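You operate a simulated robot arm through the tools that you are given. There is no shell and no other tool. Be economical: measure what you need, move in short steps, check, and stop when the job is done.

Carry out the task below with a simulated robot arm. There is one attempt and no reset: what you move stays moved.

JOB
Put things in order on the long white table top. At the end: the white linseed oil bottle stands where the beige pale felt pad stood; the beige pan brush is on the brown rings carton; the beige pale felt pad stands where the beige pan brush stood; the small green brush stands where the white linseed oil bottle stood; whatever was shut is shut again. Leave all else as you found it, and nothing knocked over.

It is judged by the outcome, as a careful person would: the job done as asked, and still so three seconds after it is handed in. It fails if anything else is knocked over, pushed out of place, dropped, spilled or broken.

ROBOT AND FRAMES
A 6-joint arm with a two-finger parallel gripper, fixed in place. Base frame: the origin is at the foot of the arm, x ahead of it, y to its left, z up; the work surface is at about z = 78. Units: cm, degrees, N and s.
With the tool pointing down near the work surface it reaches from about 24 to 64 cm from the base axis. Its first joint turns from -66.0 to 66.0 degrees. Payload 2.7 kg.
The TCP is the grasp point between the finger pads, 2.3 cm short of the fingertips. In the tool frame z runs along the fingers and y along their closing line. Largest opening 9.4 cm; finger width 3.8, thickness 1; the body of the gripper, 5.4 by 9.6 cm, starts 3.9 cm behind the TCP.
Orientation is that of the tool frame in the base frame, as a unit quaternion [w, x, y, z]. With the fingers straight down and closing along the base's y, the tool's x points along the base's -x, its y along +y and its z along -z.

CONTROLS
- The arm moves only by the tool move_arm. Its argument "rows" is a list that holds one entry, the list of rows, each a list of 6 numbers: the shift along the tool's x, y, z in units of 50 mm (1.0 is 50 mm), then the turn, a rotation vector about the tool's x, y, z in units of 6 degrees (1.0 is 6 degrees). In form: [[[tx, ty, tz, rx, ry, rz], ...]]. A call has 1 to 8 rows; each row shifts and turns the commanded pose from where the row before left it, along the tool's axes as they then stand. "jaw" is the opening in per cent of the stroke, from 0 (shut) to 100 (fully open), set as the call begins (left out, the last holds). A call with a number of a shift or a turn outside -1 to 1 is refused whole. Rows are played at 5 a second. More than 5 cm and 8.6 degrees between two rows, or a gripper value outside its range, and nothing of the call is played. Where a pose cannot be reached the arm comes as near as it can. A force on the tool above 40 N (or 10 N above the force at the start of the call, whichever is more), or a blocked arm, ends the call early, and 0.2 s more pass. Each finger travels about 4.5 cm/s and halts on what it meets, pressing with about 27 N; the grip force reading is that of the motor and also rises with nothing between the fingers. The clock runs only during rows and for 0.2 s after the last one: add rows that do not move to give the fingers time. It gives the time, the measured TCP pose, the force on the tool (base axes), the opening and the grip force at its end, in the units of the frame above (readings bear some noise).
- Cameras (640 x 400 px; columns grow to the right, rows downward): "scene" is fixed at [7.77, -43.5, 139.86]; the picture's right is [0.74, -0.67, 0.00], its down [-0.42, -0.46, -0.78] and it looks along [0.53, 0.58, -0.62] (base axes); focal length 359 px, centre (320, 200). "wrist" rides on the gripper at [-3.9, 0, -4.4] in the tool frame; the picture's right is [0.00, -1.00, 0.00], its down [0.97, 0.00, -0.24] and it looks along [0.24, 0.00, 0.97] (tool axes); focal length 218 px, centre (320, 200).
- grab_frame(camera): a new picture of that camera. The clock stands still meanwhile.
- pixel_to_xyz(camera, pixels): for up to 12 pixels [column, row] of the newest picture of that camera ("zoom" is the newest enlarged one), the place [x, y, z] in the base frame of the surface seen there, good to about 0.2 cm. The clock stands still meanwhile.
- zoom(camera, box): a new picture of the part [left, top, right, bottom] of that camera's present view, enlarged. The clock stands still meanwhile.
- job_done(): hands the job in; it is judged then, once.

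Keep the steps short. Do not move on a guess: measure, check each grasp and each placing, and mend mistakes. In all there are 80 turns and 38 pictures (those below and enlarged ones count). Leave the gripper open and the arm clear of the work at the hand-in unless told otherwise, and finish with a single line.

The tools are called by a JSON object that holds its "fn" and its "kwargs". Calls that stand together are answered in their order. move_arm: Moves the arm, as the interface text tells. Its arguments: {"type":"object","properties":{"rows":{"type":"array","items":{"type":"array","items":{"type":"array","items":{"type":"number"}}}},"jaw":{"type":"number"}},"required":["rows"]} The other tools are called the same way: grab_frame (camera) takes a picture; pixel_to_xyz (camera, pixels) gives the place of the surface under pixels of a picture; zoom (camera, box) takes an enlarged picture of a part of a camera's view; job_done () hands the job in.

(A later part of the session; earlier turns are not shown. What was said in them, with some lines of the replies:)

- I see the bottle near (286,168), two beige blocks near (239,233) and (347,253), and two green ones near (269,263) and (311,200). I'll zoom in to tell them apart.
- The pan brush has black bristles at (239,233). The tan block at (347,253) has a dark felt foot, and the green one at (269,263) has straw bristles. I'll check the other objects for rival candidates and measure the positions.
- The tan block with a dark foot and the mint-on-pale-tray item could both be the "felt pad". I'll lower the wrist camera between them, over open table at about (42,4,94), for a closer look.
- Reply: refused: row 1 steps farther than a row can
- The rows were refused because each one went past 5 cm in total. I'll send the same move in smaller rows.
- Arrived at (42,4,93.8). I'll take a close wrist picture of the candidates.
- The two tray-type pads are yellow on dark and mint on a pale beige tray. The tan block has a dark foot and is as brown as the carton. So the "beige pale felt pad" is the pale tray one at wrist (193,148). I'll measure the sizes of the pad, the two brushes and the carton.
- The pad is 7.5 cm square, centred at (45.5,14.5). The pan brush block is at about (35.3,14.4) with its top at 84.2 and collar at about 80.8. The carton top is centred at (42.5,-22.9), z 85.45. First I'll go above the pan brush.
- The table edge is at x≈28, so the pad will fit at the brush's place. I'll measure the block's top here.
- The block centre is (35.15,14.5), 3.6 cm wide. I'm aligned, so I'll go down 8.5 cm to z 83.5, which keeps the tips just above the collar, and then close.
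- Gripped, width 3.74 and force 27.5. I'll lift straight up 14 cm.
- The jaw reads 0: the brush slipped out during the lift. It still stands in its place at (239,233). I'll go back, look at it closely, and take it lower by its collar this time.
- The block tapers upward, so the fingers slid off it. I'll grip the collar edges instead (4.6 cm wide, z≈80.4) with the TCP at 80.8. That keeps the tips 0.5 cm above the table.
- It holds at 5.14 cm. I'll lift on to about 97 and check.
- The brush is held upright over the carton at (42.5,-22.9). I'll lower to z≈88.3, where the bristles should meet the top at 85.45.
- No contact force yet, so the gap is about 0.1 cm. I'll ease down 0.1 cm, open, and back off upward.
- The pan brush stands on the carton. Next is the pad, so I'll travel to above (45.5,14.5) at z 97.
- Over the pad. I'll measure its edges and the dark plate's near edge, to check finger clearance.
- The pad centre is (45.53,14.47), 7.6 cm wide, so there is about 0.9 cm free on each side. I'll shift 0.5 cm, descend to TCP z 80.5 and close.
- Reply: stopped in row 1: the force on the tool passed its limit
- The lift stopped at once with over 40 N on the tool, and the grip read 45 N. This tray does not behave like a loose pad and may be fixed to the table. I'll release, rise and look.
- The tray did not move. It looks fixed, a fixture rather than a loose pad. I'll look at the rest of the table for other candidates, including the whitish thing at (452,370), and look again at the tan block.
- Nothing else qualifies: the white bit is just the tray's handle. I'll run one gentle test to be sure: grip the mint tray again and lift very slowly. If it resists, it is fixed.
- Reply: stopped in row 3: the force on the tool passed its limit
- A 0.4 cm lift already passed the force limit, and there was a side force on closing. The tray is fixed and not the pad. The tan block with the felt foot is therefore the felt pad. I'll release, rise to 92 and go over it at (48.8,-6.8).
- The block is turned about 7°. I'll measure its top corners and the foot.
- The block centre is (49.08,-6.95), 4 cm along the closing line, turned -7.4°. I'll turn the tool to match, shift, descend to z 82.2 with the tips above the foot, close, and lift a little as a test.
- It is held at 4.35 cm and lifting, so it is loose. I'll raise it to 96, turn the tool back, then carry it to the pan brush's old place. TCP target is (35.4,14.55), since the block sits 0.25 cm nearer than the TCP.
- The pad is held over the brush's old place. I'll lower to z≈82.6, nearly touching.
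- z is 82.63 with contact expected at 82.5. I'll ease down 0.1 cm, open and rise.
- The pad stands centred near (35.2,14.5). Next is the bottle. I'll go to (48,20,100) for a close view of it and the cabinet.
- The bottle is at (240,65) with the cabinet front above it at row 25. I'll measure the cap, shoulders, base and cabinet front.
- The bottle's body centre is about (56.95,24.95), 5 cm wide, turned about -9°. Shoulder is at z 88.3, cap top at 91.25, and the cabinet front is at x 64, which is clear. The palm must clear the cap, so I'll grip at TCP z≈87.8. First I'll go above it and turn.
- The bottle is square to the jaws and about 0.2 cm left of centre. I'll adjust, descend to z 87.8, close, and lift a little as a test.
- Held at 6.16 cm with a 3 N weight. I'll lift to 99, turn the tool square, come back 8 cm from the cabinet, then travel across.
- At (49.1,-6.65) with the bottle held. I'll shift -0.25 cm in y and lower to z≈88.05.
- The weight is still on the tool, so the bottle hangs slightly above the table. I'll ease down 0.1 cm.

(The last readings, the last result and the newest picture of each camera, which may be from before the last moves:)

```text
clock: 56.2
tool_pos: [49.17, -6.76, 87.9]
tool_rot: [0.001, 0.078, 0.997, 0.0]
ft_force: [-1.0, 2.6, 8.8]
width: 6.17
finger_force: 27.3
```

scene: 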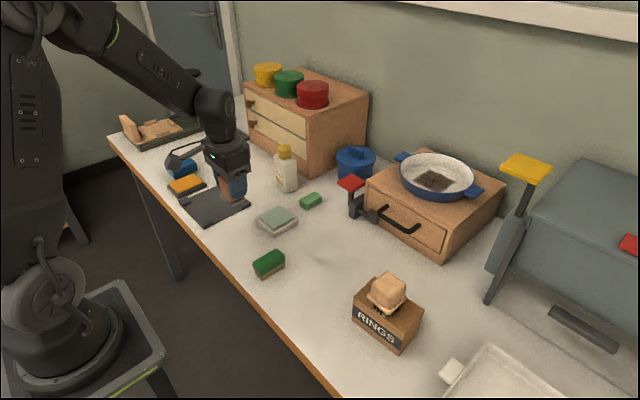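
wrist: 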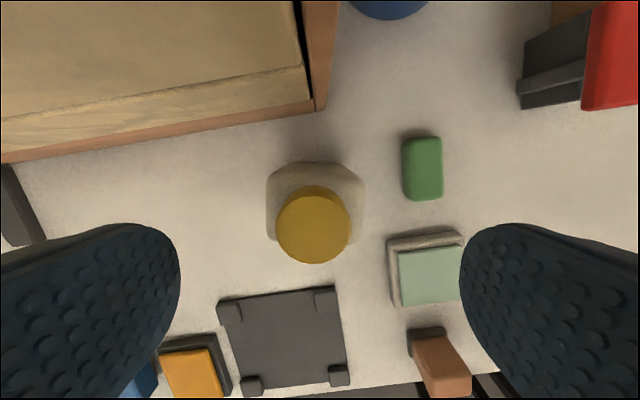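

Now +8.8 N: the bottle stands on the table. I'll open and rise.

{"fn": "move_arm", "kwargs": {"rows": [[[0, 0, 0, 0, 0, 0], [0, 0, 0, 0, 0, 0], [0, 0, 0, 0, 0, 0], [0, 0, 0, 0, 0, 0], [0, 0, -0.3, 0, 0, 0], [0, 0, -0.7, 0, 0, 0], [0, 0, -0.9, 0, 0, 0], [0, 0, -0.5, 0, 0, 0]]], "jaw": 100}}

{"fn": "move_arm", "kwargs": {"rows": [[[0, 0, 0, 0, 0, -0.75], [0, 0, 0, 0, 0, -0.75], [0.6, 0.5, 0, 0, 0, 0], [0.7, 0.6, 0, 0, 0, 0], [0.7, 0.6, 0, 0, 0, 0], [0.65, 0.25, 0, 0, 0, 0], [0, 0, 0, 0, 0, 0]]]}}

{"fn": "grab_frame", "kwargs": {"camera": "scene"}}

{"fn": "grab_frame", "kwargs": {"camera": "wrist"}}

```text
clock: 58.0
tool_pos: [49.15, -6.86, 100.02]
tool_rot: [0.0, 0.079, 0.997, 0.0]
ft_force: [0.0, -0.2, 0.4]
width: 9.41
finger_force: 0.0
```

```text
clock: 59.6
tool_pos: [35.77, 2.86, 99.94]
tool_rot: [0.001, 0.0, 1.0, -0.001]
ft_force: [0.1, -0.6, 0.5]
width: 9.39
finger_force: 0.0
```

```text
8 pictures are left
```

scene: 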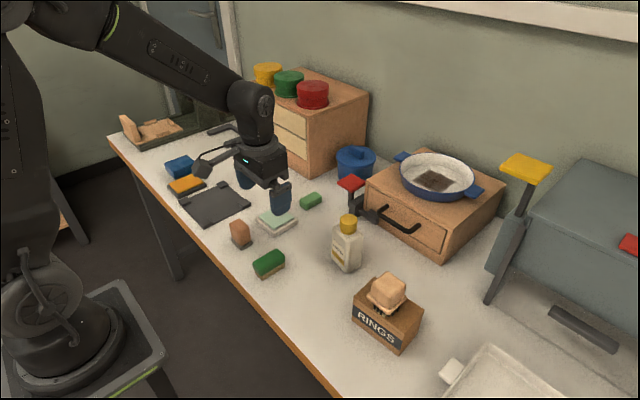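

```text
7 pictures are left
```

wrist: 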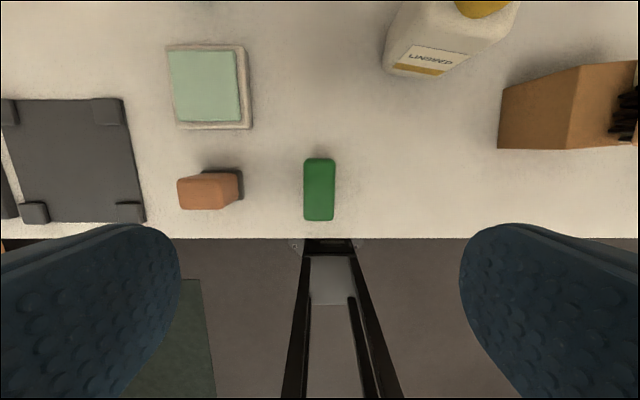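

The bottle stands well. Next I'll measure the green brush at (319,189).

{"fn": "pixel_to_xyz", "kwargs": {"camera": "wrist", "pixels": [[308, 163], [332, 163], [307, 216], [332, 216], [320, 190], [304, 190], [334, 190], [320, 160], [320, 219]]}}

{"fn": "zoom", "kwargs": {"camera": "scene", "box": [240, 240, 304, 280]}}

```text
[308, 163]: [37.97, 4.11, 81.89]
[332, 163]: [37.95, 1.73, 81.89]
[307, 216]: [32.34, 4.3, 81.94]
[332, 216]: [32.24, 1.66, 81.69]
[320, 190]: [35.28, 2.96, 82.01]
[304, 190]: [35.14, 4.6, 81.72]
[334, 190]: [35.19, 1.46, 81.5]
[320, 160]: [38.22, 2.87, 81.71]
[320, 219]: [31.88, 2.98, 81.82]
```

```text
10.00 times, centred on (272, 260) of scene
```

zoom: 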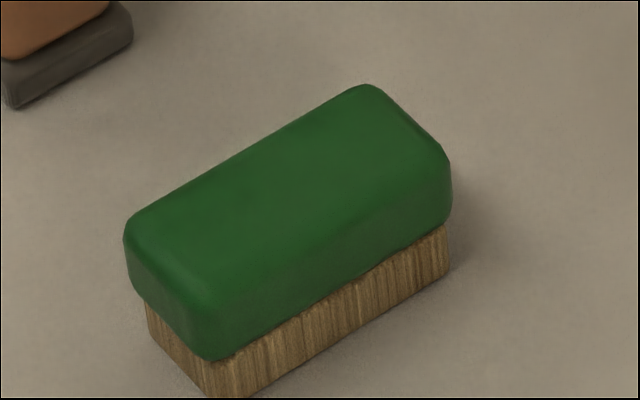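

The brush centre is (35.05,3.0), 3.4 cm wide, square to the tool, top at 82. I'll align, descend to z 80.9, close, and lift a little as a test.

{"fn": "move_arm", "kwargs": {"rows": [[[0.14, 0.02, 0.5, 0, 0, 0], [0, 0, 0.8, 0, 0, 0], [0, 0, 0.8, 0, 0, 0], [0, 0, 0.8, 0, 0, 0], [0, 0, 0.6, 0, 0, 0], [0, 0, 0.3, 0, 0, 0], [0, 0, 0, 0, 0, 0]]]}}

{"fn": "move_arm", "kwargs": {"rows": [[[0, 0, 0, 0, 0, 0], [0, 0, 0, 0, 0, 0], [0, 0, 0, 0, 0, 0], [0, 0, 0, 0, 0, 0], [0, 0, 0, 0, 0, 0]]], "jaw": 0}}

{"fn": "move_arm", "kwargs": {"rows": [[[0, 0, -0.05, 0, 0, 0], [0, 0, -0.15, 0, 0, 0], [0, 0, -0.2, 0, 0, 0], [0, 0, 0, 0, 0, 0], [0, 0, 0, 0, 0, 0]]]}}

```text
clock: 61.2
tool_pos: [35.01, 3.07, 80.88]
tool_rot: [0.001, 0.001, 1.0, -0.001]
ft_force: [0.8, 0.1, 0.4]
width: 9.42
finger_force: 0.1
```

```text
clock: 62.4
tool_pos: [35.0, 3.15, 80.91]
tool_rot: [0.001, -0.001, 1.0, 0.0]
ft_force: [-0.6, -0.3, 1.3]
width: 3.32
finger_force: 26.8
```

```text
clock: 63.6
tool_pos: [35.12, 2.99, 82.82]
tool_rot: [0.0, -0.001, 1.0, 0.0]
ft_force: [0.3, -0.5, -0.4]
width: 3.31
finger_force: 27.4
```

Held at 3.31 cm. I'll lift to 95 and carry it to (57.0,24.85).

{"fn": "move_arm", "kwargs": {"rows": [[[0, 0, -0.6, 0, 0, 0], [0, 0, -0.9, 0, 0, 0], [0, 0, -0.9, 0, 0, 0], [0, 0, 0, 0, 0, 0]]]}}

{"fn": "move_arm", "kwargs": {"rows": [[[-0.626, 0.624, 0, 0, 0, 0], [-0.626, 0.624, 0, 0, 0, 0], [-0.626, 0.624, 0, 0, 0, 0], [-0.626, 0.624, 0, 0, 0, 0], [-0.626, 0.624, 0, 0, 0, 0], [-0.626, 0.624, 0, 0, 0, 0], [-0.626, 0.624, 0, 0, 0, 0], [0, 0, 0, 0, 0, 0]]]}}

{"fn": "move_arm", "kwargs": {"rows": [[[0, 0, 0.8, 0, 0, 0], [0, 0, 0.8, 0, 0, 0], [0, 0, 0.6, 0, 0, 0], [0, 0, 0, 0, 0, 0]]]}}

```text
clock: 64.6
tool_pos: [35.13, 3.05, 94.78]
tool_rot: [0.0, 0.0, 1.0, 0.001]
ft_force: [-0.2, 0.6, -1.0]
width: 3.31
finger_force: 26.8
```

```text
clock: 66.4
tool_pos: [57.2, 24.83, 94.88]
tool_rot: [0.0, -0.001, 1.0, -0.001]
ft_force: [0.5, -0.2, -0.8]
width: 3.36
finger_force: 26.9
```

```text
clock: 67.4
tool_pos: [57.13, 24.65, 83.93]
tool_rot: [0.0, 0.0, 1.0, 0.0]
ft_force: [-0.2, -0.3, -0.4]
width: 3.32
finger_force: 27.2
```

At (57.1,24.7,83.9) with the brush held. I'll lower the last 3 cm to z≈80.95.

{"fn": "move_arm", "kwargs": {"rows": [[[0.02, 0.03, 0.4, 0, 0, 0], [0, 0, 0.17, 0, 0, 0], [0, 0, 0.03, 0, 0, 0], [0, 0, 0, 0, 0, 0]]]}}

```text
clock: 68.4
tool_pos: [57.11, 24.95, 80.8]
tool_rot: [0.0, 0.0, 1.0, 0.0]
ft_force: [0.4, 1.4, -0.8]
width: 3.35
finger_force: 27.2
```

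z is 80.8, at or within 0.1 cm of the table. I'll ease down a hair, open and rise, then look.

{"fn": "move_arm", "kwargs": {"rows": [[[0, 0, 0.01, 0, 0, 0], [0, 0, 0, 0, 0, 0]]]}}

{"fn": "move_arm", "kwargs": {"rows": [[[0, 0, 0, 0, 0, 0], [0, 0, 0, 0, 0, 0], [0, 0, 0, 0, 0, 0], [0, 0, 0, 0, 0, 0], [0, 0, -0.3, 0, 0, 0], [0, 0, -0.8, 0, 0, 0], [0, 0, -0.9, 0, 0, 0], [0, 0, -0.9, 0, 0, 0]]], "jaw": 100}}

{"fn": "move_arm", "kwargs": {"rows": [[[0, 0, -0.8, 0, 0, 0], [0.6, 0, -0.5, 0, 0, 0], [0.8, 0, 0, 0, 0, 0], [0.8, 0, 0, 0, 0, 0], [0, 0, 0, 0, 0, 0]]]}}

{"fn": "grab_frame", "kwargs": {"camera": "scene"}}

{"fn": "grab_frame", "kwargs": {"camera": "wrist"}}

```text
clock: 69.0
tool_pos: [57.07, 24.97, 80.83]
tool_rot: [0.001, 0.0, 1.0, 0.0]
ft_force: [0.2, -0.1, 1.6]
width: 3.34
finger_force: 26.9
```

```text
clock: 70.8
tool_pos: [56.92, 25.06, 95.42]
tool_rot: [-0.001, 0.001, 1.0, 0.0]
ft_force: [0.0, -0.5, 0.9]
width: 9.42
finger_force: 0.0
```

```text
clock: 72.0
tool_pos: [46.17, 24.96, 101.72]
tool_rot: [0.001, 0.0, 1.0, 0.0]
ft_force: [-0.2, 0.0, -0.8]
width: 9.39
finger_force: 0.2
```

```text
5 pictures are left
```

scene: 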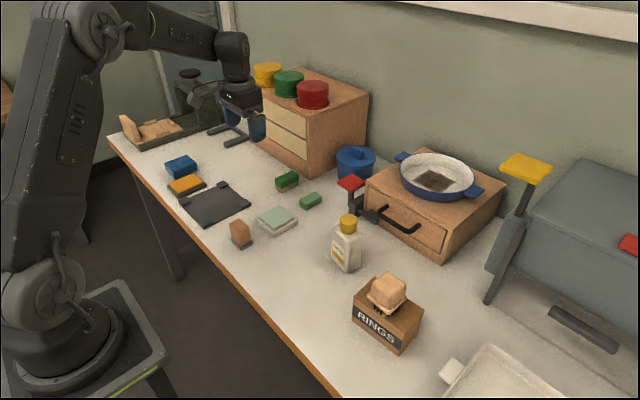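

```text
4 pictures are left
```

wrist: 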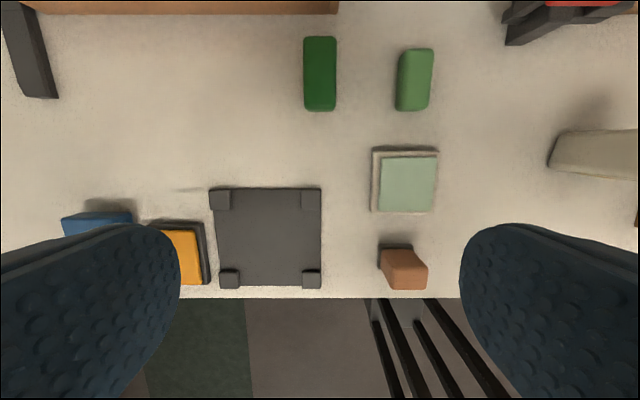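

Everything is in place: the brush is on the carton, the felt pad at the brush's place, the bottle at the pad's place and the green brush at the bottle's place. The drawers were never opened, the jaws are open and the arm is clear. I'll hand in.

{"fn": "job_done", "kwargs": {}}

```text
The job is handed in.
```

The job is handed in with all four items placed, nothing knocked over and no drawer opened; I took the tan block with the dark felt foot as the beige pale felt pad, after gripping the mint tray twice and finding it fixed to the table.
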